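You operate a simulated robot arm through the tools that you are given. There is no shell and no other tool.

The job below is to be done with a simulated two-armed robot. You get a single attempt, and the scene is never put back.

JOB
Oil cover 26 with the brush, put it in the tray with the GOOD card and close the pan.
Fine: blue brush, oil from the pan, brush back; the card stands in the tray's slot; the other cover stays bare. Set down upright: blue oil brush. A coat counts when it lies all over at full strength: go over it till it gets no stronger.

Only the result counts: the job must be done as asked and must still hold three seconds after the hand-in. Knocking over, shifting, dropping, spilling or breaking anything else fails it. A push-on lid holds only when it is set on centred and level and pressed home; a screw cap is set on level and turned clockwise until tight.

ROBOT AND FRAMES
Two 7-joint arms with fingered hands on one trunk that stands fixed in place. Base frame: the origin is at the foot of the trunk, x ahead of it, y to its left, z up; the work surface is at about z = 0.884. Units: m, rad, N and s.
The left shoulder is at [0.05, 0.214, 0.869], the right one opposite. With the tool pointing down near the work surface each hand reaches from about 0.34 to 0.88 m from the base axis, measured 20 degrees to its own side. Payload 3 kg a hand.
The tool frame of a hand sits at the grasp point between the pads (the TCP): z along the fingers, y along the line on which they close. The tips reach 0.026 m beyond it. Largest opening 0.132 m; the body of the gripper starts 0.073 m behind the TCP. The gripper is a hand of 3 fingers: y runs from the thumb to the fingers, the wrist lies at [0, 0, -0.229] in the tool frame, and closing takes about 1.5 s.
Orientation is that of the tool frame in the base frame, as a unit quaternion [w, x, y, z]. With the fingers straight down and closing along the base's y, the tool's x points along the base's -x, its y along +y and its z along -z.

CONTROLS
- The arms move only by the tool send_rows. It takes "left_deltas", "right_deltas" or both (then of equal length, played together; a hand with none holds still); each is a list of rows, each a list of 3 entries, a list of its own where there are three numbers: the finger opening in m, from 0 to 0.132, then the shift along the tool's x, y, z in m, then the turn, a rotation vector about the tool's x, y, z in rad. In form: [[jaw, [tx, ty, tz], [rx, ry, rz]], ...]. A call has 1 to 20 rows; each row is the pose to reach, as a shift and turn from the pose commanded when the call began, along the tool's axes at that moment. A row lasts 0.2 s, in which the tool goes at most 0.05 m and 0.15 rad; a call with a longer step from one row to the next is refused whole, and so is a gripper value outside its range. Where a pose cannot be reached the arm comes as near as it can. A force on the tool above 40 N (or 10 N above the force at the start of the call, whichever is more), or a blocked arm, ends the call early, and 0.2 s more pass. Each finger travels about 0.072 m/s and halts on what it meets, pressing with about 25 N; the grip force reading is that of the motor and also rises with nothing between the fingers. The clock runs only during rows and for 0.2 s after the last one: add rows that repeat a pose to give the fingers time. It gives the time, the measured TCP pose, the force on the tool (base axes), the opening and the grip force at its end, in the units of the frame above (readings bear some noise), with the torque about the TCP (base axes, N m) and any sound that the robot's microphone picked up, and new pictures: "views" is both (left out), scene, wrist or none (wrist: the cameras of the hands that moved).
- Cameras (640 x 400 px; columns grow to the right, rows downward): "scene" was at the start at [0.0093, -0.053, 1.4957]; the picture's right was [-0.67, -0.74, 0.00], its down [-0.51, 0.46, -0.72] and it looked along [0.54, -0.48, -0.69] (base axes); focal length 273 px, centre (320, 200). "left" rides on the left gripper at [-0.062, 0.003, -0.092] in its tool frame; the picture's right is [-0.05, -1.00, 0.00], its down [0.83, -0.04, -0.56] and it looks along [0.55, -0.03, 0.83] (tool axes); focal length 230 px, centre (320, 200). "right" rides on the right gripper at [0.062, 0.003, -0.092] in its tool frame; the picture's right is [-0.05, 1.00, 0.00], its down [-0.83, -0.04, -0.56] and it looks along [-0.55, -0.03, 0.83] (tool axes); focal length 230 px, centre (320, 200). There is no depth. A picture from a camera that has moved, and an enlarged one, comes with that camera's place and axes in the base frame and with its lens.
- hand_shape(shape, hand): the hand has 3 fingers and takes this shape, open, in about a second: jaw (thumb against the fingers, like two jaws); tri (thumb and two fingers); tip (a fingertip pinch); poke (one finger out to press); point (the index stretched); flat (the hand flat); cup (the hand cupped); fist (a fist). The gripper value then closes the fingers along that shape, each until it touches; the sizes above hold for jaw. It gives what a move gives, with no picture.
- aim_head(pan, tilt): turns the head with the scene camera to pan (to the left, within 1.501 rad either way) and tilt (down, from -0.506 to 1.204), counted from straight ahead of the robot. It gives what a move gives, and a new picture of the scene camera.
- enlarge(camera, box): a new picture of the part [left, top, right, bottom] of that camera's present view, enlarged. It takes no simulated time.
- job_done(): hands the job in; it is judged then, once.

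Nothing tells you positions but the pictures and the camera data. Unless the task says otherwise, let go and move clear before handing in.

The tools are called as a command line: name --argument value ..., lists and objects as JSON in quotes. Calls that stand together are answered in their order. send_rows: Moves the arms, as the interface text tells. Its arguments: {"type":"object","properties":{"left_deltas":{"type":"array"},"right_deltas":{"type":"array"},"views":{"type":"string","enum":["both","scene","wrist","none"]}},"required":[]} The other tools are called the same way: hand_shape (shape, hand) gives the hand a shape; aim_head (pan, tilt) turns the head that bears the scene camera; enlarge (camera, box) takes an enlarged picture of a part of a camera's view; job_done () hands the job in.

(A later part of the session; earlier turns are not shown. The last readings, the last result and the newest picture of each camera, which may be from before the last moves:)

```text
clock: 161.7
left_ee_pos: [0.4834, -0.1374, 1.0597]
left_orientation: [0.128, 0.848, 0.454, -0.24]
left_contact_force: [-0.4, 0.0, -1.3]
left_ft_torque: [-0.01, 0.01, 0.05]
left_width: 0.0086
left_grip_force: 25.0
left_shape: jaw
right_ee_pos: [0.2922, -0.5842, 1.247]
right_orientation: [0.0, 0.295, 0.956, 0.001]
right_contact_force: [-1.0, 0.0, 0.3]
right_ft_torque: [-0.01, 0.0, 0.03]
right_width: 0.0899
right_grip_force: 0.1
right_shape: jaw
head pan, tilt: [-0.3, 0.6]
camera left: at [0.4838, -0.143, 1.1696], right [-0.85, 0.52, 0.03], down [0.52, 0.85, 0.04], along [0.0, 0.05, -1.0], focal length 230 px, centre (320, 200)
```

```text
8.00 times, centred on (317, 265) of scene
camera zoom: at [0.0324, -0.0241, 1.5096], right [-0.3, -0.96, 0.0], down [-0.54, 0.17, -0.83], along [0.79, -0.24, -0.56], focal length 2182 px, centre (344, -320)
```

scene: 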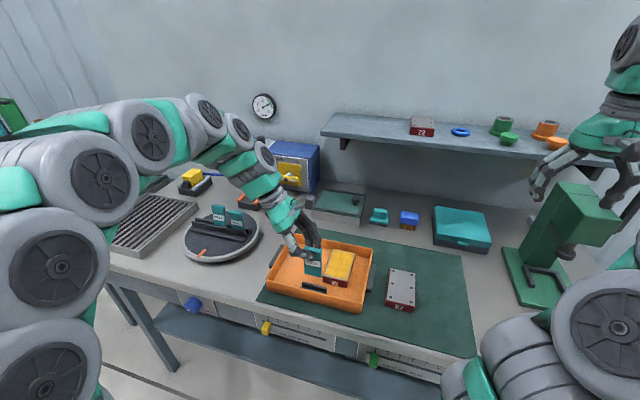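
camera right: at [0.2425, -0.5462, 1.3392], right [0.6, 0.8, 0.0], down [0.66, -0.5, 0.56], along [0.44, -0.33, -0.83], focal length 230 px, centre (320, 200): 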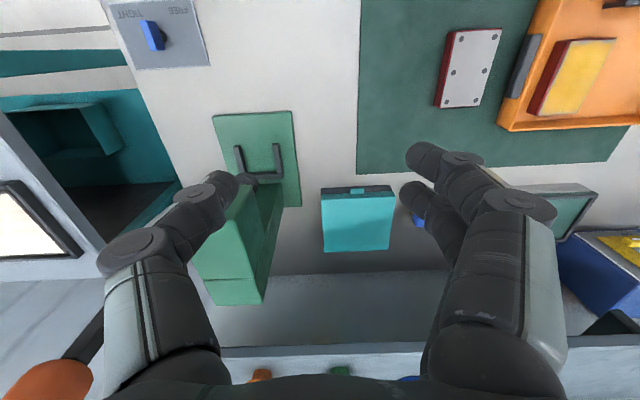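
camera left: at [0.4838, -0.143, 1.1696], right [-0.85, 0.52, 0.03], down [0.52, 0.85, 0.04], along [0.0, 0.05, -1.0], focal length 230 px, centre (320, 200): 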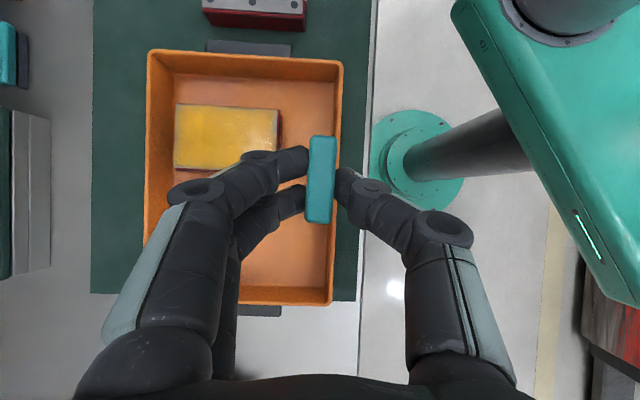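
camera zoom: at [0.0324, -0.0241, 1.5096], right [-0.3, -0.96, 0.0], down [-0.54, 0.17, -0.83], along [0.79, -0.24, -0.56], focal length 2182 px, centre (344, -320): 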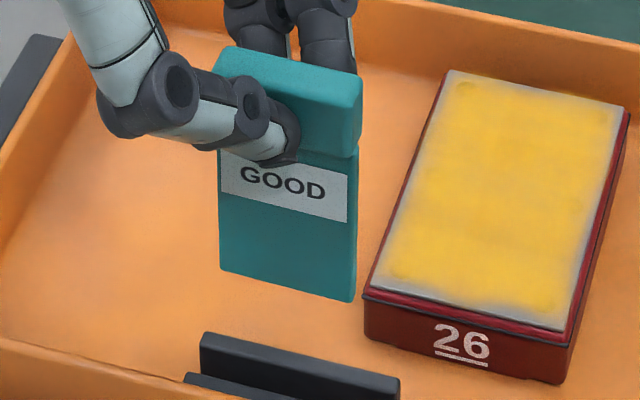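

enlarge --camera "scene" --box '[299, 266, 331, 298]'

```text
12.50 times, centred on (315, 282) of scene
camera zoom: at [0.0324, -0.0241, 1.5096], right [-0.3, -0.96, 0.0], down [-0.54, 0.17, -0.83], along [0.79, -0.24, -0.56], focal length 3409 px, centre (382, -825)
```

zoom: 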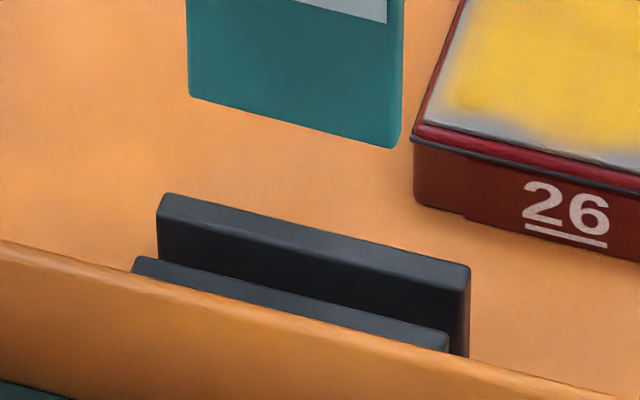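

The card hangs just above the slot and the alignment looks close. I take out a small lean, lower until its foot is just above the bars, and compare in the picture.

send_rows --left_deltas '[[0.0, [0.006, -0.001, 0.0097], [-0.0128, 0, 0.0079]], [0.0, [0.012, -0.0027, 0.0194], [-0.0256, 0, 0.0157]], [0.0, [0.018, -0.0027, 0.0291], [-0.0256, 0, 0.0157]], [0.0, [0.023, -0.0027, 0.0372], [-0.0256, 0, 0.0157]], [0.0, [0.023, -0.0027, 0.0372], [-0.0256, 0, 0.0157]]]' --views "wrist"

enlarge --camera "scene" --box '[299, 266, 331, 298]'

enlarge --camera "scene" --box '[285, 245, 345, 305]'

```text
clock: 162.9
left_ee_pos: [0.4809, -0.1362, 1.0176]
left_orientation: [0.141, 0.851, 0.449, -0.234]
left_contact_force: [0.1, 0.1, -0.7]
left_ft_torque: [0.02, 0.0, -0.01]
left_width: 0.0086
left_grip_force: 25.6
left_shape: jaw
right_ee_pos: [0.2931, -0.584, 1.2475]
right_orientation: [0.001, 0.294, 0.956, 0.002]
right_contact_force: [0.3, -0.4, -0.8]
right_ft_torque: [-0.01, 0.01, -0.02]
right_width: 0.0896
right_grip_force: 0.0
right_shape: jaw
head pan, tilt: [-0.3, 0.6]
camera left: at [0.4788, -0.1391, 1.1269], right [-0.85, 0.52, 0.0], down [0.52, 0.85, 0.04], along [0.02, 0.03, -1.0], focal length 230 px, centre (320, 200)
```

left: 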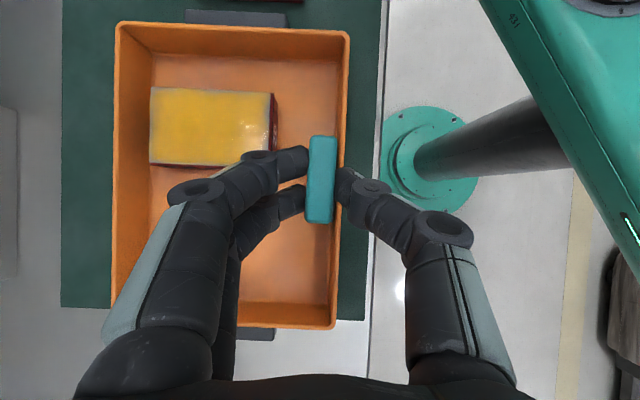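

```text
12.50 times, centred on (315, 282) of scene
camera zoom: at [0.0324, -0.0241, 1.5096], right [-0.3, -0.96, 0.0], down [-0.54, 0.17, -0.83], along [0.79, -0.24, -0.56], focal length 3409 px, centre (382, -825)
```

zoom: 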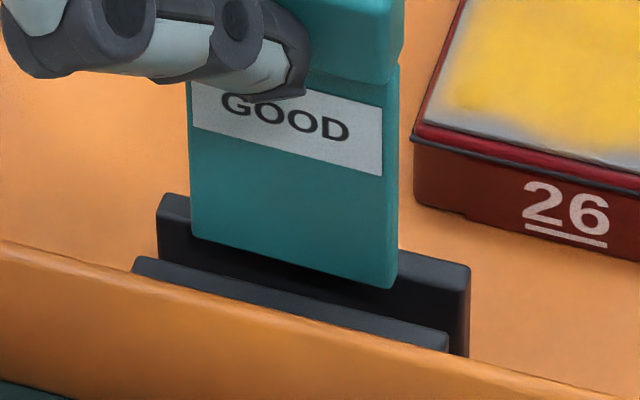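

```text
6.67 times, centred on (315, 275) of scene
camera zoom: at [0.0324, -0.0241, 1.5096], right [-0.3, -0.96, 0.0], down [-0.54, 0.17, -0.83], along [0.79, -0.24, -0.56], focal length 1818 px, centre (353, -300)
```

zoom: 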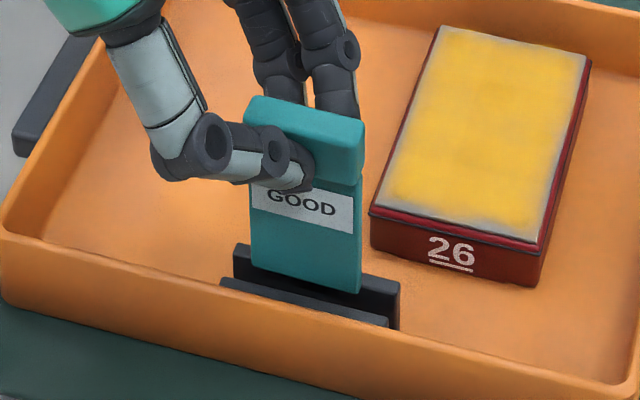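

In the picture the card's foot is centred over the gap to within a millimetre. I lower in small steps, watching the force.

send_rows --left_deltas '[[0.0, [0.0021, -0.0001, 0.0034], [0, 0, 0]], [0.0, [0.0042, -0.0002, 0.0068], [0, 0, 0]], [0.0, [0.0058, -0.0003, 0.0094], [0, 0, 0]], [0.0, [0.0058, -0.0003, 0.0094], [0, 0, 0]]]' --views "none"

enlarge --camera "scene" --box '[299, 266, 331, 298]'

```text
clock: 163.9
left_ee_pos: [0.4813, -0.1348, 1.0057]
left_orientation: [0.141, 0.851, 0.449, -0.234]
left_contact_force: [-0.4, -0.5, 0.0]
left_ft_torque: [0.03, 0.0, -0.01]
left_width: 0.0086
left_grip_force: 25.0
left_shape: jaw
right_ee_pos: [0.2929, -0.5838, 1.2478]
right_orientation: [0.001, 0.295, 0.955, 0.002]
right_contact_force: [0.1, 1.5, -0.2]
right_ft_torque: [-0.01, -0.05, 0.02]
right_width: 0.0899
right_grip_force: 0.1
right_shape: jaw
head pan, tilt: [-0.3, 0.6]
```

```text
12.50 times, centred on (315, 282) of scene
camera zoom: at [0.0324, -0.0241, 1.5096], right [-0.3, -0.96, 0.0], down [-0.54, 0.17, -0.83], along [0.79, -0.24, -0.56], focal length 3409 px, centre (382, -825)
```

zoom: 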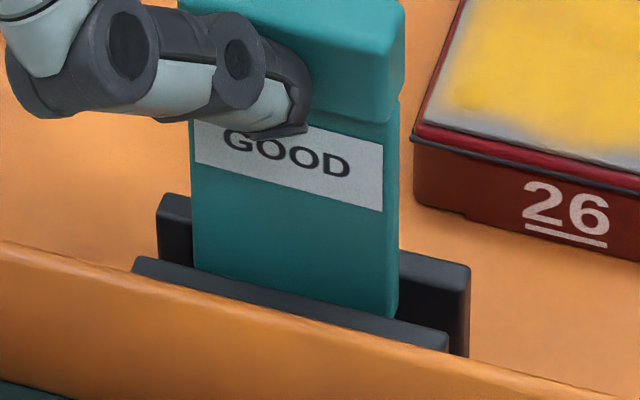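

No contact force and the foot is dipping between the bars. I continue down.

send_rows --left_deltas '[[0.0, [0.0021, -0.0001, 0.0034], [0, 0, 0]], [0.0, [0.0042, -0.0002, 0.0068], [0, 0, 0]], [0.0, [0.0063, -0.0004, 0.0102], [0, 0, 0]], [0.0, [0.0063, -0.0004, 0.0102], [0, 0, 0]]]' --views "none"

enlarge --camera "scene" --box '[299, 266, 331, 298]'

```text
clock: 164.9
left_ee_pos: [0.4803, -0.1343, 0.9936]
left_orientation: [0.14, 0.851, 0.449, -0.234]
left_contact_force: [0.4, -0.5, -0.5]
left_ft_torque: [-0.01, -0.01, 0.02]
left_width: 0.0086
left_grip_force: 24.7
left_shape: jaw
right_ee_pos: [0.2933, -0.5849, 1.248]
right_orientation: [0.001, 0.295, 0.955, 0.002]
right_contact_force: [-0.5, -0.4, 0.2]
right_ft_torque: [-0.02, 0.02, -0.01]
right_width: 0.0896
right_grip_force: 0.0
right_shape: jaw
head pan, tilt: [-0.3, 0.6]
```

```text
12.50 times, centred on (315, 282) of scene
camera zoom: at [0.0325, -0.0241, 1.5096], right [-0.3, -0.96, 0.0], down [-0.54, 0.17, -0.83], along [0.79, -0.24, -0.56], focal length 3409 px, centre (382, -825)
```

zoom: 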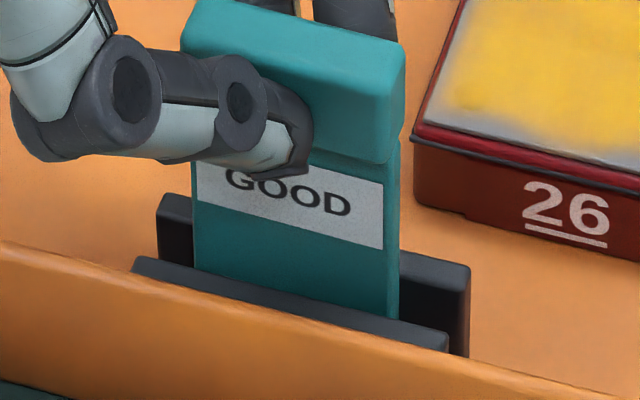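

send_rows --left_deltas '[[0.0, [0.0021, -0.0001, 0.0034], [0, 0, 0]], [0.0, [0.0042, -0.0002, 0.0068], [0, 0, 0]], [0.0, [0.0055, -0.0003, 0.0089], [0, 0, 0]], [0.0, [0.0055, -0.0003, 0.0089], [0, 0, 0]]]' --views "none"

```text
clock: 165.9
left_ee_pos: [0.4815, -0.135, 0.9829]
left_orientation: [0.141, 0.851, 0.449, -0.234]
left_contact_force: [0.4, -0.4, 0.4]
left_ft_torque: [0.0, -0.03, -0.01]
left_width: 0.0087
left_grip_force: 24.8
left_shape: jaw
right_ee_pos: [0.293, -0.5843, 1.2471]
right_orientation: [0.0, 0.295, 0.955, 0.002]
right_contact_force: [-0.3, -0.2, -0.2]
right_ft_torque: [0.02, -0.03, -0.02]
right_width: 0.0897
right_grip_force: 0.1
right_shape: jaw
head pan, tilt: [-0.3, 0.6]
```

send_rows --left_deltas '[[0.0, [0.0008, 0, 0.0013], [0, 0, 0]], [0.0, [0.0016, -0.0001, 0.0026], [0, 0, 0]], [0.0, [0.0021, -0.0001, 0.0034], [0, 0, 0]], [0.0, [0.0021, -0.0001, 0.0034], [0, 0, 0]]]' --views "none"

enlarge --camera "scene" --box '[285, 245, 345, 305]'

```text
clock: 166.9
left_ee_pos: [0.481, -0.1361, 0.9794]
left_orientation: [0.141, 0.851, 0.449, -0.234]
left_contact_force: [0.0, -0.6, 1.1]
left_ft_torque: [0.02, -0.01, -0.02]
left_width: 0.0086
left_grip_force: 25.1
left_shape: jaw
right_ee_pos: [0.2925, -0.5842, 1.2472]
right_orientation: [0.0, 0.295, 0.956, 0.001]
right_contact_force: [-0.1, 0.8, 0.5]
right_ft_torque: [0.0, 0.01, 0.04]
right_width: 0.0898
right_grip_force: 0.1
right_shape: jaw
head pan, tilt: [-0.3, 0.6]
```

```text
6.67 times, centred on (315, 275) of scene
camera zoom: at [0.0324, -0.0241, 1.5096], right [-0.3, -0.96, 0.0], down [-0.54, 0.17, -0.83], along [0.79, -0.24, -0.56], focal length 1818 px, centre (353, -300)
```

zoom: 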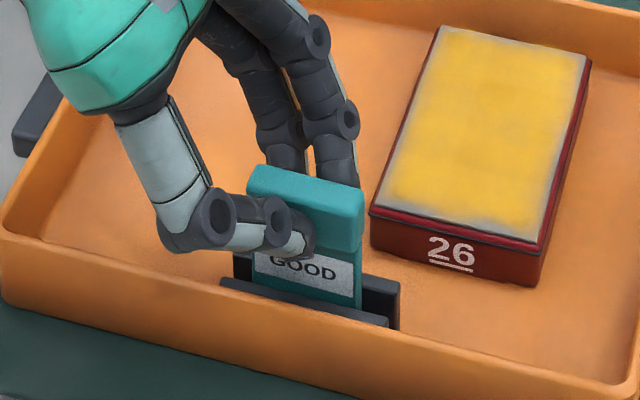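

send_rows --left_deltas '[[0.0, [0.0008, 0, 0.0013], [0, 0, 0]], [0.0, [0.0013, -0.0001, 0.0021], [0, 0, 0]], [0.0, [0.0013, -0.0001, 0.0021], [0, 0, 0]]]' --views "none"

```text
clock: 167.7
left_ee_pos: [0.4815, -0.1353, 0.9777]
left_orientation: [0.142, 0.85, 0.45, -0.235]
left_contact_force: [-1.5, -0.3, 17.0]
left_ft_torque: [-0.16, 0.09, -0.02]
left_width: 0.0091
left_grip_force: 24.8
left_shape: jaw
right_ee_pos: [0.2932, -0.584, 1.248]
right_orientation: [0.0, 0.295, 0.955, 0.001]
right_contact_force: [0.3, -0.1, 0.4]
right_ft_torque: [0.0, 0.02, 0.0]
right_width: 0.0895
right_grip_force: 0.1
right_shape: jaw
head pan, tilt: [-0.3, 0.6]
```

The foot rests on the tray floor. I ease off a millimetre and open the fingers slowly.

send_rows --left_deltas '[[0.0, [-0.0005, 0, -0.0009], [0, 0, 0]], [0.008, [-0.0005, 0, -0.0009], [0, 0, 0]], [0.014, [-0.0005, 0, -0.0009], [0, 0, 0]], [0.02, [-0.0005, 0, -0.0009], [0, 0, 0]], [0.028, [-0.0005, 0, -0.0009], [0, 0, 0]], [0.036, [-0.0005, 0, -0.0009], [0, 0, 0]], [0.046, [-0.0005, 0, -0.0009], [0, 0, 0]], [0.05, [-0.0005, 0, -0.0009], [0, 0, 0]]]' --views "wrist"

enlarge --camera "scene" --box '[285, 245, 345, 305]'

enlarge --camera "left" --box '[260, 110, 400, 250]'

```text
clock: 169.5
left_ee_pos: [0.4803, -0.1359, 0.9772]
left_orientation: [0.14, 0.851, 0.449, -0.234]
left_contact_force: [0.4, -0.3, 0.6]
left_ft_torque: [-0.01, 0.03, 0.0]
left_width: 0.0498
left_grip_force: 0.0
left_shape: jaw
right_ee_pos: [0.2933, -0.5844, 1.2476]
right_orientation: [0.0, 0.295, 0.956, 0.002]
right_contact_force: [0.6, -0.5, -0.8]
right_ft_torque: [0.01, -0.02, 0.02]
right_width: 0.0897
right_grip_force: 0.1
right_shape: jaw
head pan, tilt: [-0.3, 0.6]
camera left: at [0.4791, -0.1389, 1.0884], right [-0.85, 0.52, 0.0], down [0.52, 0.85, 0.04], along [0.02, 0.03, -1.0], focal length 230 px, centre (320, 200)
```

left: 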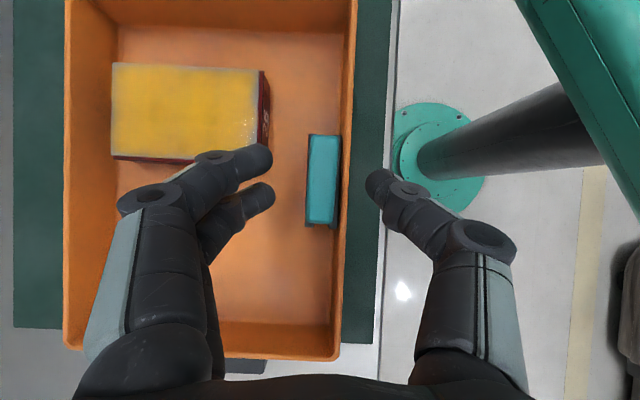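

```text
6.67 times, centred on (315, 275) of scene
camera zoom: at [0.0324, -0.0241, 1.5096], right [-0.3, -0.96, 0.0], down [-0.54, 0.17, -0.83], along [0.79, -0.24, -0.56], focal length 1818 px, centre (353, -300)
```

zoom: 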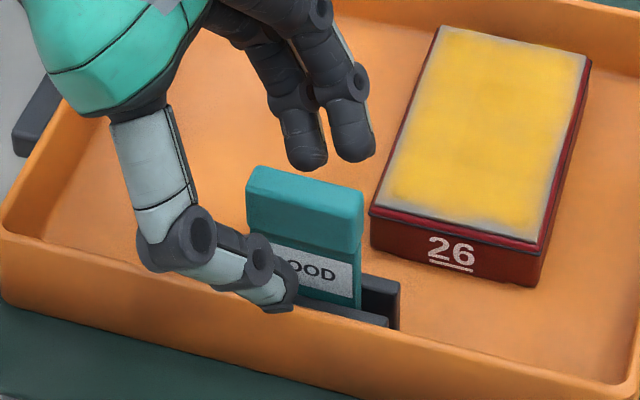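

```text
2.86 times, centred on (330, 180) of left
camera zoom: at [0.4791, -0.1389, 1.0884], right [-0.85, 0.52, 0.0], down [0.52, 0.85, 0.04], along [0.02, 0.03, -1.0], focal length 657 px, centre (291, 257)
```

zoom: 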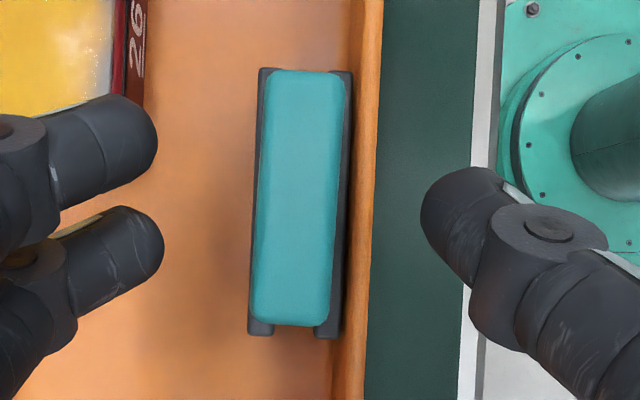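

The card stands upright in the slot, released. I raise the left hand straight up and away.

send_rows --left_deltas '[[0.055, [-0.0079, 0.0004, -0.0128], [0, 0, 0]], [0.06, [-0.0184, 0.001, -0.0298], [0, 0, 0]], [0.06, [-0.0341, 0.0018, -0.0554], [0, 0, 0]], [0.06, [-0.0525, 0.003, -0.0852], [0, 0, 0]], [0.06, [-0.0735, 0.004, -0.1192], [0, 0, 0]], [0.06, [-0.04, 0.004, -0.139], [0, 0, 0]], [0.06, [-0.005, 0.004, -0.159], [0, 0, 0]], [0.06, [0.03, 0.004, -0.179], [0, 0, 0]], [0.06, [0.065, 0.004, -0.199], [0, 0, 0]]]' --views "both"

enlarge --camera "scene" --box '[255, 225, 385, 315]'

```text
clock: 171.5
left_ee_pos: [0.5689, -0.0034, 1.1138]
left_orientation: [0.141, 0.851, 0.449, -0.234]
left_contact_force: [0.1, 0.3, -0.8]
left_ft_torque: [0.0, -0.01, 0.01]
left_width: 0.0595
left_grip_force: 0.1
left_shape: jaw
right_ee_pos: [0.2914, -0.5835, 1.2476]
right_orientation: [0.0, 0.295, 0.956, 0.002]
right_contact_force: [0.6, -0.6, 0.1]
right_ft_torque: [0.03, 0.01, 0.0]
right_width: 0.0899
right_grip_force: 0.1
right_shape: jaw
head pan, tilt: [-0.3, 0.6]
camera left: at [0.5674, -0.0065, 1.2241], right [-0.85, 0.52, 0.0], down [0.52, 0.85, 0.04], along [0.02, 0.03, -1.0], focal length 230 px, centre (320, 200)
```

scene: 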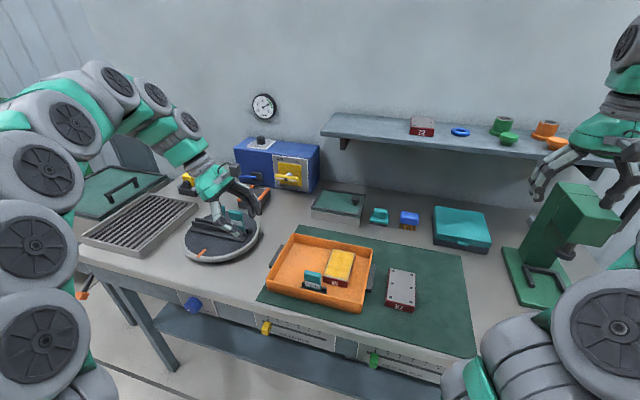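
left: 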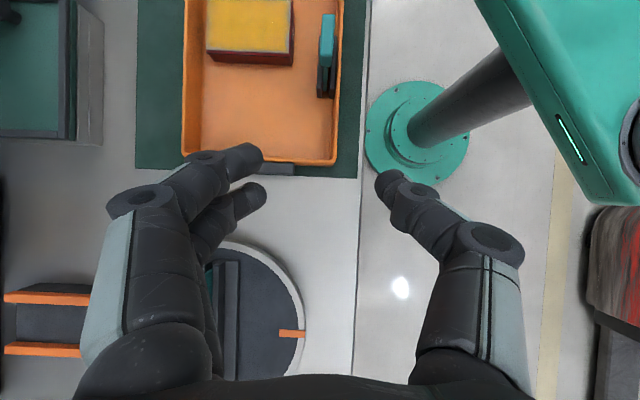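

```text
4.44 times, centred on (320, 270) of scene
camera zoom: at [0.0324, -0.0241, 1.5096], right [-0.3, -0.96, 0.0], down [-0.54, 0.17, -0.83], along [0.79, -0.24, -0.56], focal length 1212 px, centre (320, -111)
```

zoom: 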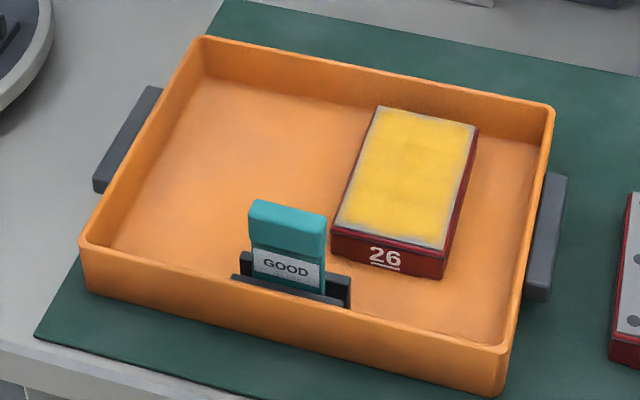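

The card stands upright in the tray's slot beside the oiled cover. I move the left hand clear and then check the rest of the bench.

send_rows --left_deltas '[[0.06, [-0.0158, 0, -0.0255], [0, 0, 0]], [0.06, [-0.0315, -0.005, -0.051], [0, 0, 0]], [0.06, [-0.0115, -0.04, -0.062], [0, 0, 0]], [0.06, [0.01, -0.075, -0.075], [0, 0, 0]], [0.06, [0.035, -0.11, -0.09], [0, 0, 0]], [0.06, [0.06, -0.145, -0.105], [0, 0, 0]], [0.06, [0.0844, -0.174, -0.1223], [0, 0, 0]]]' --views "scene"

enlarge --camera "scene" --box '[170, 190, 270, 270]'

enlarge --camera "scene" --box '[290, 170, 500, 260]'

```text
clock: 173.1
left_ee_pos: [0.4988, 0.2076, 1.1668]
left_orientation: [0.141, 0.85, 0.451, -0.233]
left_contact_force: [-0.8, 0.5, 0.6]
left_ft_torque: [-0.03, -0.07, 0.03]
left_width: 0.0596
left_grip_force: 0.0
left_shape: jaw
right_ee_pos: [0.2932, -0.5834, 1.2469]
right_orientation: [0.001, 0.294, 0.956, 0.001]
right_contact_force: [0.2, 0.1, 0.8]
right_ft_torque: [-0.01, 0.0, 0.02]
right_width: 0.0896
right_grip_force: 0.1
right_shape: jaw
head pan, tilt: [-0.3, 0.6]
```

scene: 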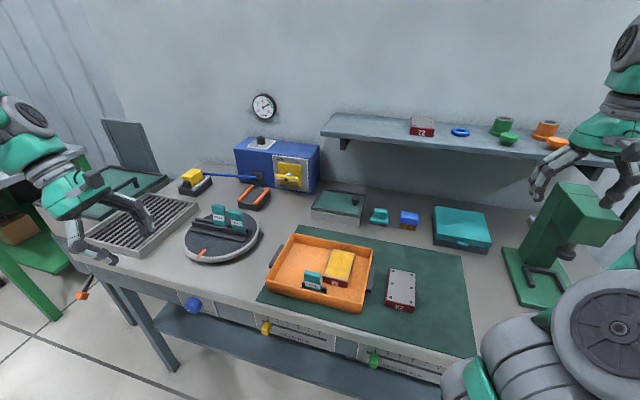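

```text
5.00 times, centred on (220, 230) of scene
camera zoom: at [0.0324, -0.0242, 1.5096], right [-0.3, -0.96, 0.0], down [-0.54, 0.17, -0.83], along [0.79, -0.24, -0.56], focal length 1364 px, centre (820, 50)
```

zoom: 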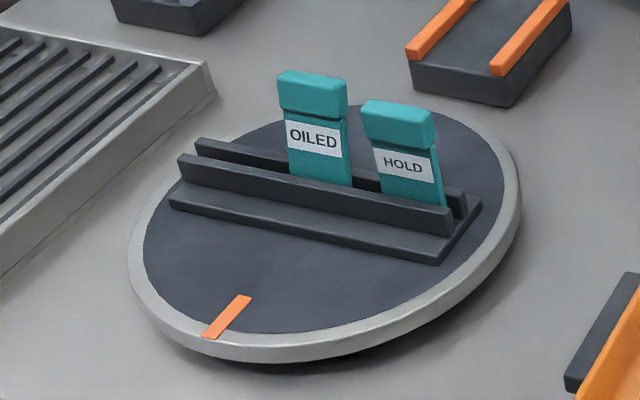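

```text
3.05 times, centred on (395, 215) of scene
camera zoom: at [0.0324, -0.0242, 1.5096], right [-0.3, -0.96, 0.0], down [-0.54, 0.17, -0.83], along [0.79, -0.24, -0.56], focal length 831 px, centre (91, 154)
```

zoom: 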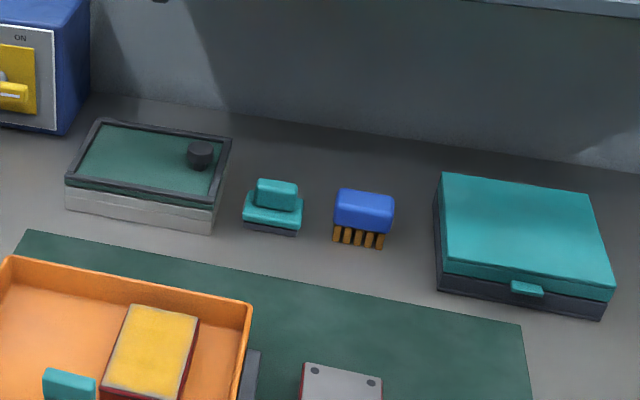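

All else is in place, but OILED in the rack now leans back about 10° (my thumb brushed it earlier). I will set it upright with the same gentle squeeze that righted GOOD. First I turn the left hand back at the free spot.

send_rows --left_deltas '[[0.06, [-0.0193, 0.0384, 0.0169], [0, 0, 0]], [0.06, [-0.0386, 0.0769, 0.0338], [0, 0, 0]], [0.06, [-0.0579, 0.1153, 0.0506], [0, 0, 0]], [0.06, [-0.0772, 0.1537, 0.0675], [0, 0, 0]], [0.06, [-0.0772, 0.1537, 0.0675], [-0.0749, 0.0043, -0.1216]], [0.06, [-0.0772, 0.1537, 0.0675], [-0.1499, 0.0085, -0.2432]], [0.06, [-0.0772, 0.1537, 0.0675], [-0.2248, 0.0128, -0.3648]], [0.06, [-0.0772, 0.1537, 0.0675], [-0.2998, 0.017, -0.4864]], [0.06, [-0.0772, 0.1537, 0.0675], [-0.3747, 0.0213, -0.608]], [0.06, [-0.0772, 0.1537, 0.0675], [-0.4497, 0.0255, -0.7297]], [0.06, [-0.0772, 0.1537, 0.0675], [-0.5246, 0.0298, -0.8513]], [0.06, [-0.0772, 0.1537, 0.0675], [-0.5995, 0.034, -0.9729]], [0.06, [-0.0772, 0.1537, 0.0675], [-0.6745, 0.0383, -1.0945]], [0.06, [-0.0772, 0.1537, 0.0675], [-0.7494, 0.0426, -1.2161]], [0.06, [-0.0772, 0.1537, 0.0675], [-0.8244, 0.0468, -1.3377]]]' --views "none"

```text
clock: 176.3
left_ee_pos: [0.5711, 0.0381, 1.1563]
left_orientation: [0.265, 0.282, 0.92, -0.066]
left_contact_force: [-0.3, 0.1, 0.0]
left_ft_torque: [-0.03, -0.01, -0.01]
left_width: 0.0598
left_grip_force: 0.2
left_shape: jaw
right_ee_pos: [0.2924, -0.5842, 1.2476]
right_orientation: [0.001, 0.295, 0.955, 0.002]
right_contact_force: [-0.1, 0.6, -0.7]
right_ft_torque: [-0.01, -0.01, 0.01]
right_width: 0.0899
right_grip_force: 0.2
right_shape: jaw
head pan, tilt: [-0.3, 0.6]
```

send_rows --left_deltas '[[0.06, [0, 0, 0], [-0.0749, 0.004, -0.1216]], [0.06, [0, 0, 0], [-0.1499, 0.008, -0.2432]], [0.06, [0, 0, 0], [-0.2248, 0.012, -0.3648]], [0.06, [0, 0, 0], [-0.2998, 0.016, -0.4864]], [0.06, [0, 0, 0], [-0.3747, 0.02, -0.608]], [0.06, [0, 0, 0], [-0.4497, 0.024, -0.7297]], [0.06, [0, 0, 0], [-0.5246, 0.028, -0.8513]], [0.06, [0, 0, 0], [-0.5995, 0.032, -0.9729]], [0.06, [0, 0, 0], [-0.6745, 0.036, -1.0945]], [0.07, [0, 0, 0], [-0.7494, 0.04, -1.2161]], [0.08, [0, 0, 0], [-0.8244, 0.044, -1.3377]]]' --views "scene"

```text
clock: 178.7
left_ee_pos: [0.5704, 0.038, 1.156]
left_orientation: [0.234, -0.45, 0.85, 0.141]
left_contact_force: [-0.9, 0.0, 0.0]
left_ft_torque: [0.03, 0.01, 0.01]
left_width: 0.0798
left_grip_force: 0.1
left_shape: jaw
right_ee_pos: [0.2928, -0.5844, 1.2465]
right_orientation: [0.001, 0.295, 0.955, 0.002]
right_contact_force: [1.1, 0.2, 0.0]
right_ft_torque: [0.02, 0.0, -0.02]
right_width: 0.0898
right_grip_force: 0.0
right_shape: jaw
head pan, tilt: [-0.3, 0.6]
```

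scene: 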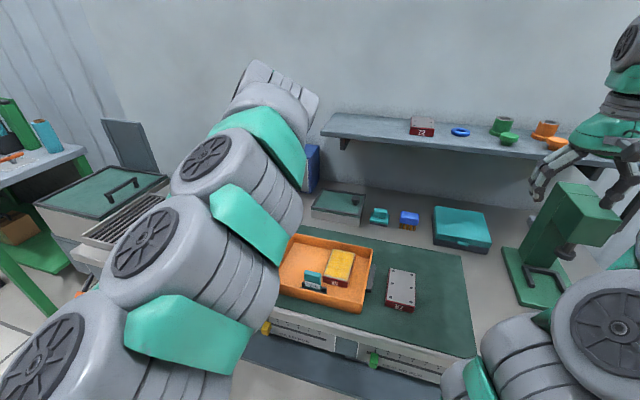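

send_rows --left_deltas '[[0.08, [-0.0199, -0.0008, 0.0387], [0, 0, 0]], [0.08, [-0.0398, -0.0015, 0.0774], [0, 0, 0]], [0.08, [-0.0597, -0.0023, 0.116], [0, 0, 0]], [0.08, [-0.0796, -0.003, 0.1547], [0, 0, 0]], [0.08, [-0.079, -0.05, 0.156], [0, 0, 0]], [0.08, [-0.0776, -0.0962, 0.1573], [0, 0, 0]], [0.08, [-0.0776, -0.0962, 0.1573], [0, 0, 0]]]' --views "both"

enlarge --camera "left" --box '[240, 80, 480, 280]'

```text
clock: 180.3
left_ee_pos: [0.7293, 0.1114, 1.0614]
left_orientation: [0.235, -0.451, 0.849, 0.142]
left_contact_force: [0.3, -0.2, -0.4]
left_ft_torque: [-0.01, -0.02, 0.0]
left_width: 0.0797
left_grip_force: 0.0
left_shape: jaw
right_ee_pos: [0.2927, -0.5835, 1.2461]
right_orientation: [0.001, 0.294, 0.956, 0.002]
right_contact_force: [-0.8, 0.0, 0.6]
right_ft_torque: [-0.01, -0.02, 0.01]
right_width: 0.0898
right_grip_force: 0.1
right_shape: jaw
head pan, tilt: [-0.3, 0.6]
camera left: at [0.7324, 0.1136, 1.1702], right [0.86, -0.52, 0.0], down [-0.52, -0.86, 0.03], along [-0.02, -0.03, -1.0], focal length 230 px, centre (320, 200)
```

scene: 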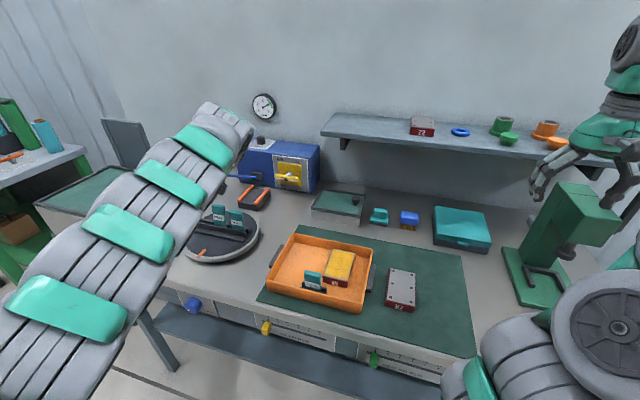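
left: 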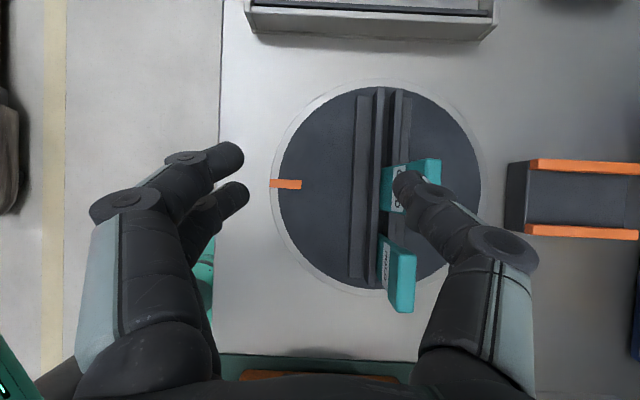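

```text
2.00 times, centred on (360, 180) of left
camera zoom: at [0.7324, 0.1136, 1.1702], right [0.86, -0.52, 0.0], down [-0.52, -0.86, 0.03], along [-0.02, -0.03, -1.0], focal length 460 px, centre (240, 240)
```

zoom: 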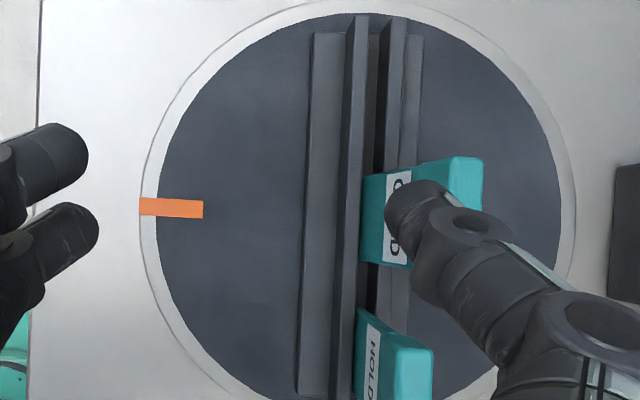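

send_rows --left_deltas '[[0.09, [0.0026, -0.0345, 0.0031], [0, 0, 0]], [0.09, [0.0052, -0.0691, 0.0062], [0, 0, 0]], [0.09, [0.0052, -0.0691, 0.0062], [0, 0, 0]]]' --views "wrist"

enlarge --camera "left" --box '[220, 100, 420, 260]'

```text
clock: 181.1
left_ee_pos: [0.7873, 0.0728, 1.0519]
left_orientation: [0.236, -0.451, 0.849, 0.141]
left_contact_force: [0.0, -0.9, -0.1]
left_ft_torque: [-0.02, 0.0, 0.0]
left_width: 0.0898
left_grip_force: 0.0
left_shape: jaw
right_ee_pos: [0.2933, -0.583, 1.2466]
right_orientation: [0.001, 0.295, 0.956, 0.001]
right_contact_force: [-0.2, 0.5, 0.0]
right_ft_torque: [-0.01, 0.0, 0.0]
right_width: 0.0896
right_grip_force: 0.1
right_shape: jaw
head pan, tilt: [-0.3, 0.6]
camera left: at [0.7892, 0.0739, 1.1613], right [0.86, -0.52, 0.0], down [-0.52, -0.86, 0.03], along [-0.02, -0.03, -1.0], focal length 230 px, centre (320, 200)
```

left: 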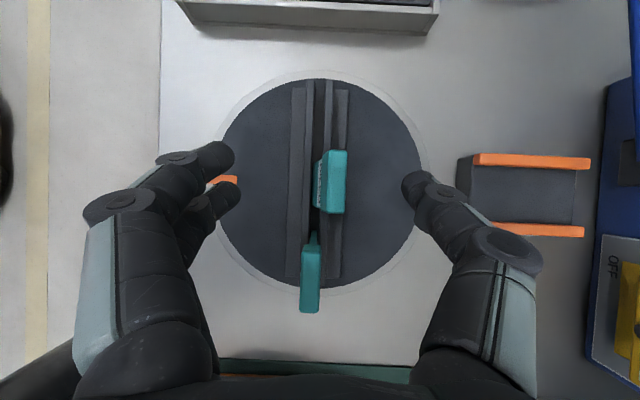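

```text
2.50 times, centred on (320, 180) of left
camera zoom: at [0.7892, 0.0739, 1.1613], right [0.86, -0.52, 0.0], down [-0.52, -0.86, 0.03], along [-0.02, -0.03, -1.0], focal length 575 px, centre (320, 250)
```

zoom: 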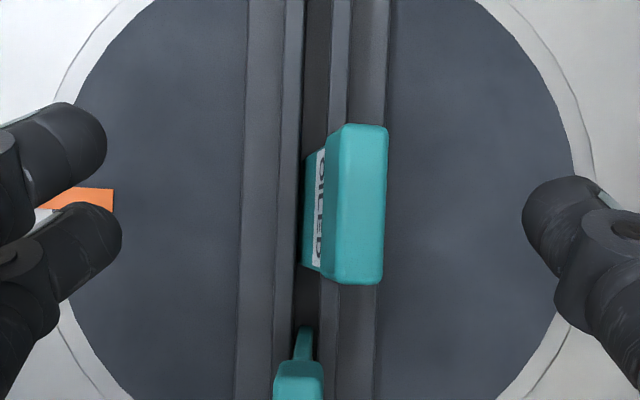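

send_rows --left_deltas '[[0.09, [0.0107, -0.0006, 0.0174], [0, 0, 0]], [0.09, [0.0215, -0.0012, 0.0349], [0, 0, 0]], [0.075, [0.0215, -0.0012, 0.0349], [0, 0, 0]], [0.06, [0.0215, -0.0012, 0.0349], [0, 0, 0]], [0.05, [0.0215, -0.0012, 0.0349], [0, 0, 0]]]' --views "wrist"

enlarge --camera "left" --box '[220, 100, 420, 260]'

```text
clock: 182.3
left_ee_pos: [0.7879, 0.0707, 1.0097]
left_orientation: [0.235, -0.45, 0.85, 0.14]
left_contact_force: [0.1, 0.0, -0.5]
left_ft_torque: [-0.01, -0.01, -0.02]
left_width: 0.0507
left_grip_force: 0.1
left_shape: jaw
right_ee_pos: [0.2927, -0.584, 1.2471]
right_orientation: [0.001, 0.295, 0.956, 0.001]
right_contact_force: [0.3, 0.4, 0.1]
right_ft_torque: [-0.02, 0.0, -0.02]
right_width: 0.09
right_grip_force: 0.0
right_shape: jaw
head pan, tilt: [-0.3, 0.6]
camera left: at [0.7899, 0.0736, 1.1198], right [0.86, -0.52, 0.0], down [-0.52, -0.86, 0.03], along [-0.02, -0.03, -1.0], focal length 230 px, centre (320, 200)
```

left: 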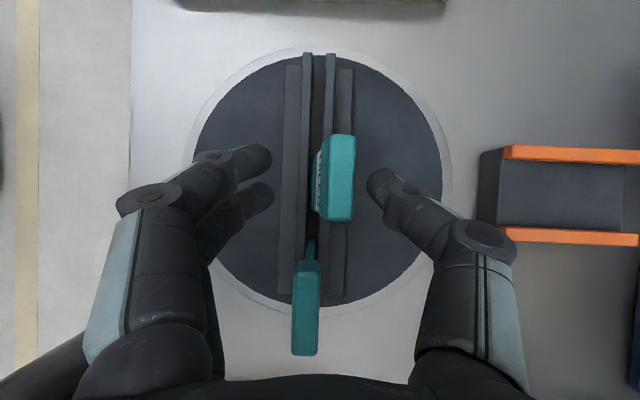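

```text
2.50 times, centred on (320, 180) of left
camera zoom: at [0.7899, 0.0736, 1.1198], right [0.86, -0.52, 0.0], down [-0.52, -0.86, 0.03], along [-0.02, -0.03, -1.0], focal length 575 px, centre (320, 250)
```

zoom: 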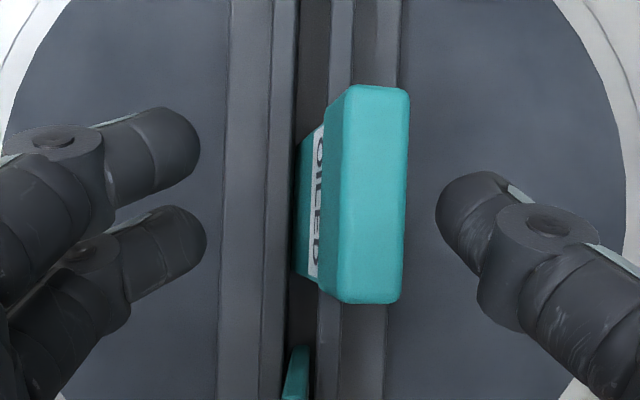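

send_rows --left_deltas '[[0.042, [0, 0, 0], [0, 0, 0]], [0.036, [0, 0, 0], [0, 0, 0]], [0.03, [0, 0, 0], [0, 0, 0]], [0.028, [0, 0, 0], [0, 0, 0]], [0.028, [0, 0, 0], [0, 0, 0]]]' --views "none"

enlarge --camera "left" --box '[220, 100, 420, 260]'

```text
clock: 183.5
left_ee_pos: [0.7878, 0.0704, 1.0093]
left_orientation: [0.235, -0.45, 0.85, 0.139]
left_contact_force: [0.7, 0.1, -0.5]
left_ft_torque: [0.02, 0.0, 0.0]
left_width: 0.0281
left_grip_force: 0.0
left_shape: jaw
right_ee_pos: [0.2916, -0.5829, 1.2472]
right_orientation: [0.0, 0.295, 0.956, 0.001]
right_contact_force: [0.5, 0.2, 0.6]
right_ft_torque: [0.0, 0.01, 0.01]
right_width: 0.0894
right_grip_force: 0.1
right_shape: jaw
head pan, tilt: [-0.3, 0.6]
```

```text
2.50 times, centred on (320, 180) of left
camera zoom: at [0.7899, 0.0736, 1.1199], right [0.86, -0.52, 0.0], down [-0.52, -0.86, 0.03], along [-0.02, -0.03, -1.0], focal length 575 px, centre (320, 250)
```

zoom: 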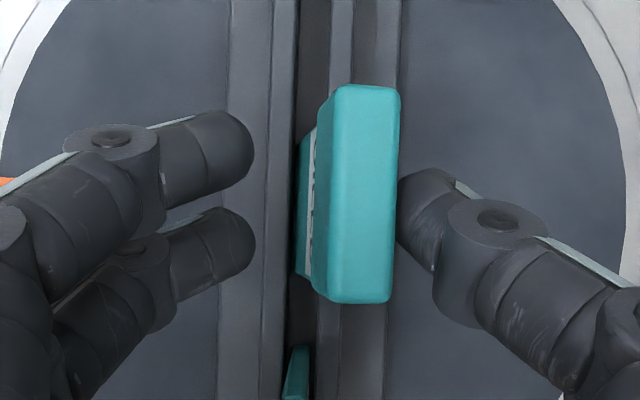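

The thumb has touched it; I move the hand a little toward the robot so the thumb tips the card upright.

send_rows --left_deltas '[[0.028, [0, 0.003, 0], [0, 0, 0]], [0.028, [0, 0.006, 0], [0, 0, 0]], [0.028, [0, 0.006, 0], [0, 0, 0]]]' --views "none"

enlarge --camera "left" --box '[220, 100, 420, 260]'

enlarge --camera "scene" --box '[170, 180, 270, 260]'

```text
clock: 184.3
left_ee_pos: [0.7822, 0.0734, 1.0085]
left_orientation: [0.234, -0.45, 0.85, 0.14]
left_contact_force: [-0.1, 0.6, -0.1]
left_ft_torque: [0.02, 0.02, 0.02]
left_width: 0.0284
left_grip_force: 0.1
left_shape: jaw
right_ee_pos: [0.2919, -0.583, 1.2462]
right_orientation: [0.001, 0.295, 0.956, 0.002]
right_contact_force: [-0.2, 0.4, -0.5]
right_ft_torque: [0.0, -0.03, 0.0]
right_width: 0.0897
right_grip_force: 0.1
right_shape: jaw
head pan, tilt: [-0.3, 0.6]
```

```text
2.50 times, centred on (320, 180) of left
camera zoom: at [0.7852, 0.0771, 1.1197], right [0.86, -0.52, 0.0], down [-0.52, -0.86, 0.03], along [-0.02, -0.03, -1.0], focal length 575 px, centre (320, 250)
```

zoom: 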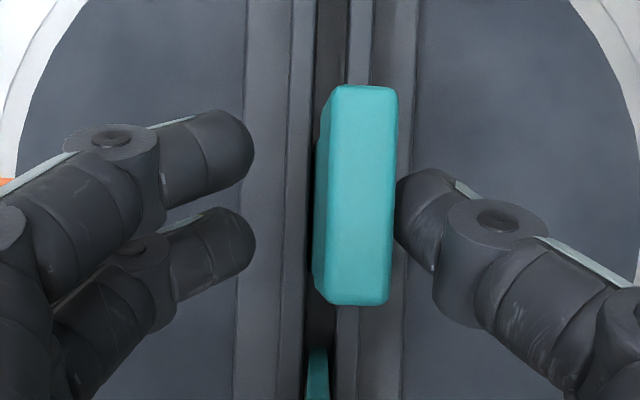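

```text
5.00 times, centred on (220, 220) of scene
camera zoom: at [0.0324, -0.0241, 1.5096], right [-0.3, -0.96, 0.0], down [-0.54, 0.17, -0.83], along [0.79, -0.24, -0.56], focal length 1364 px, centre (820, 100)
```

zoom: 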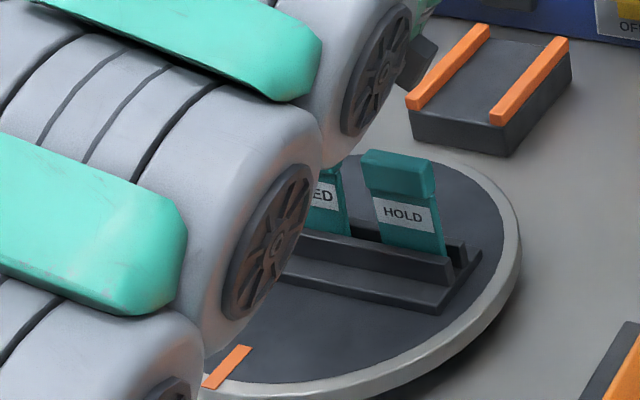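

send_rows --left_deltas '[[0.028, [0, 0.003, 0], [0, 0, 0]], [0.028, [0, 0.006, 0], [0, 0, 0]], [0.028, [0, 0.006, 0], [0, 0, 0]]]' --views "none"

enlarge --camera "left" --box '[220, 100, 420, 260]'

```text
clock: 185.1
left_ee_pos: [0.7786, 0.0791, 1.0091]
left_orientation: [0.233, -0.45, 0.85, 0.141]
left_contact_force: [0.3, -0.8, -0.5]
left_ft_torque: [0.0, 0.01, 0.02]
left_width: 0.0284
left_grip_force: 0.0
left_shape: jaw
right_ee_pos: [0.2921, -0.584, 1.2467]
right_orientation: [0.001, 0.294, 0.956, 0.002]
right_contact_force: [-0.2, 0.1, -0.2]
right_ft_torque: [0.0, -0.01, -0.01]
right_width: 0.0896
right_grip_force: 0.1
right_shape: jaw
head pan, tilt: [-0.3, 0.6]
```

```text
2.50 times, centred on (320, 180) of left
camera zoom: at [0.7806, 0.0805, 1.1199], right [0.86, -0.52, 0.0], down [-0.52, -0.85, 0.03], along [-0.02, -0.03, -1.0], focal length 575 px, centre (320, 250)
```

zoom: 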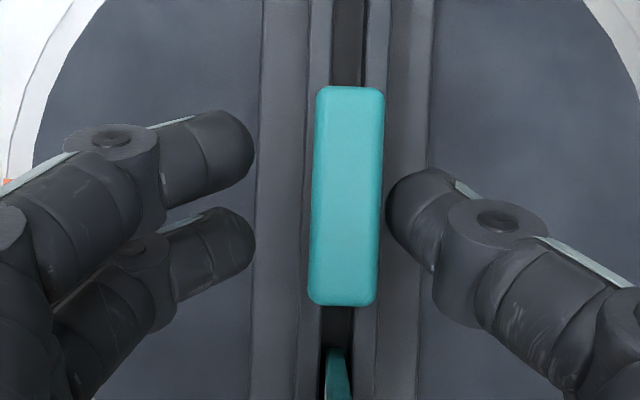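

OILED stands upright again. I open and rise, then look from the scene camera.

send_rows --left_deltas '[[0.04, [0, 0, 0], [0, 0, 0]], [0.055, [0, 0, 0], [0, 0, 0]], [0.07, [0, 0, 0], [0, 0, 0]], [0.075, [-0.0079, 0.0004, -0.0128], [0, 0, 0]], [0.075, [-0.0236, 0.0013, -0.0383], [0, 0, 0]], [0.075, [-0.0315, 0.03, -0.051], [0, 0, 0]], [0.075, [-0.0315, 0.075, -0.051], [0, 0, 0]], [0.075, [-0.0415, 0.12, -0.068], [0, 0, 0]]]' --views "both"

enlarge --camera "left" --box '[300, 60, 500, 220]'

enlarge --camera "scene" --box '[170, 190, 270, 270]'

```text
clock: 186.9
left_ee_pos: [0.6803, 0.144, 1.0924]
left_orientation: [0.234, -0.45, 0.85, 0.141]
left_contact_force: [-0.2, -0.1, 0.1]
left_ft_torque: [-0.05, -0.03, -0.01]
left_width: 0.0746
left_grip_force: 0.0
left_shape: jaw
right_ee_pos: [0.2938, -0.5836, 1.2474]
right_orientation: [0.0, 0.295, 0.956, 0.002]
right_contact_force: [0.4, 0.2, 0.0]
right_ft_torque: [0.0, 0.0, -0.01]
right_width: 0.0897
right_grip_force: 0.0
right_shape: jaw
head pan, tilt: [-0.3, 0.6]
camera left: at [0.6823, 0.1463, 1.203], right [0.86, -0.52, 0.0], down [-0.52, -0.86, 0.03], along [-0.02, -0.03, -1.0], focal length 230 px, centre (320, 200)
```

scene: 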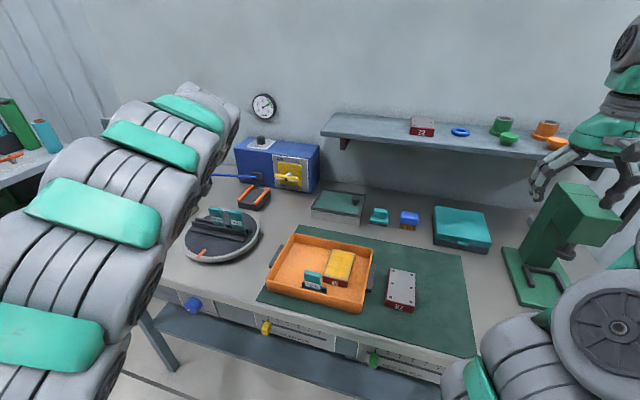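
left: 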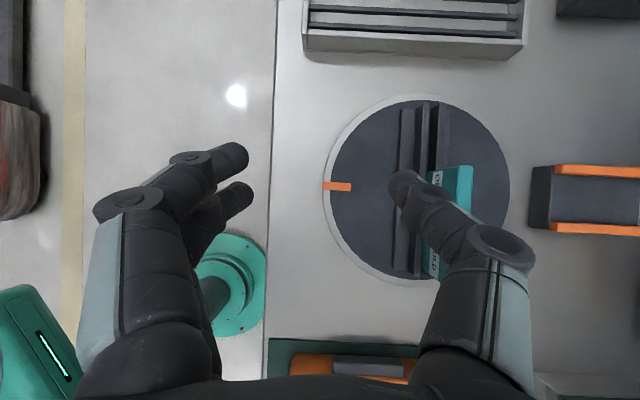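

```text
2.50 times, centred on (400, 140) of left
camera zoom: at [0.6823, 0.1463, 1.203], right [0.86, -0.52, 0.0], down [-0.52, -0.86, 0.03], along [-0.02, -0.03, -1.0], focal length 575 px, centre (120, 350)
```

zoom: 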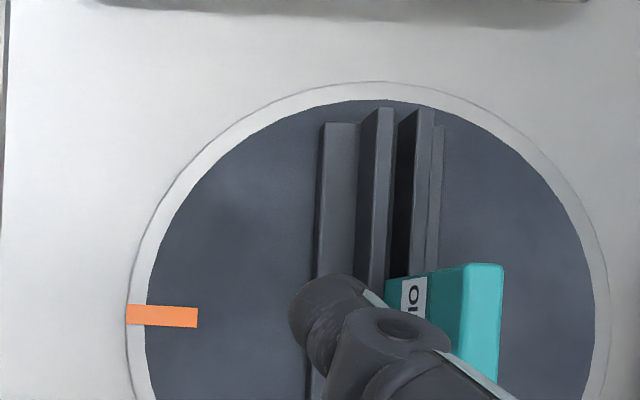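

```text
5.00 times, centred on (220, 230) of scene
camera zoom: at [0.0323, -0.0241, 1.5096], right [-0.3, -0.96, 0.0], down [-0.54, 0.17, -0.83], along [0.79, -0.24, -0.56], focal length 1364 px, centre (820, 50)
```

zoom: 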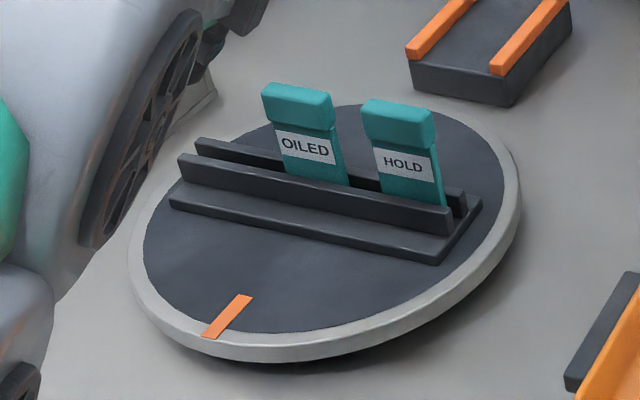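

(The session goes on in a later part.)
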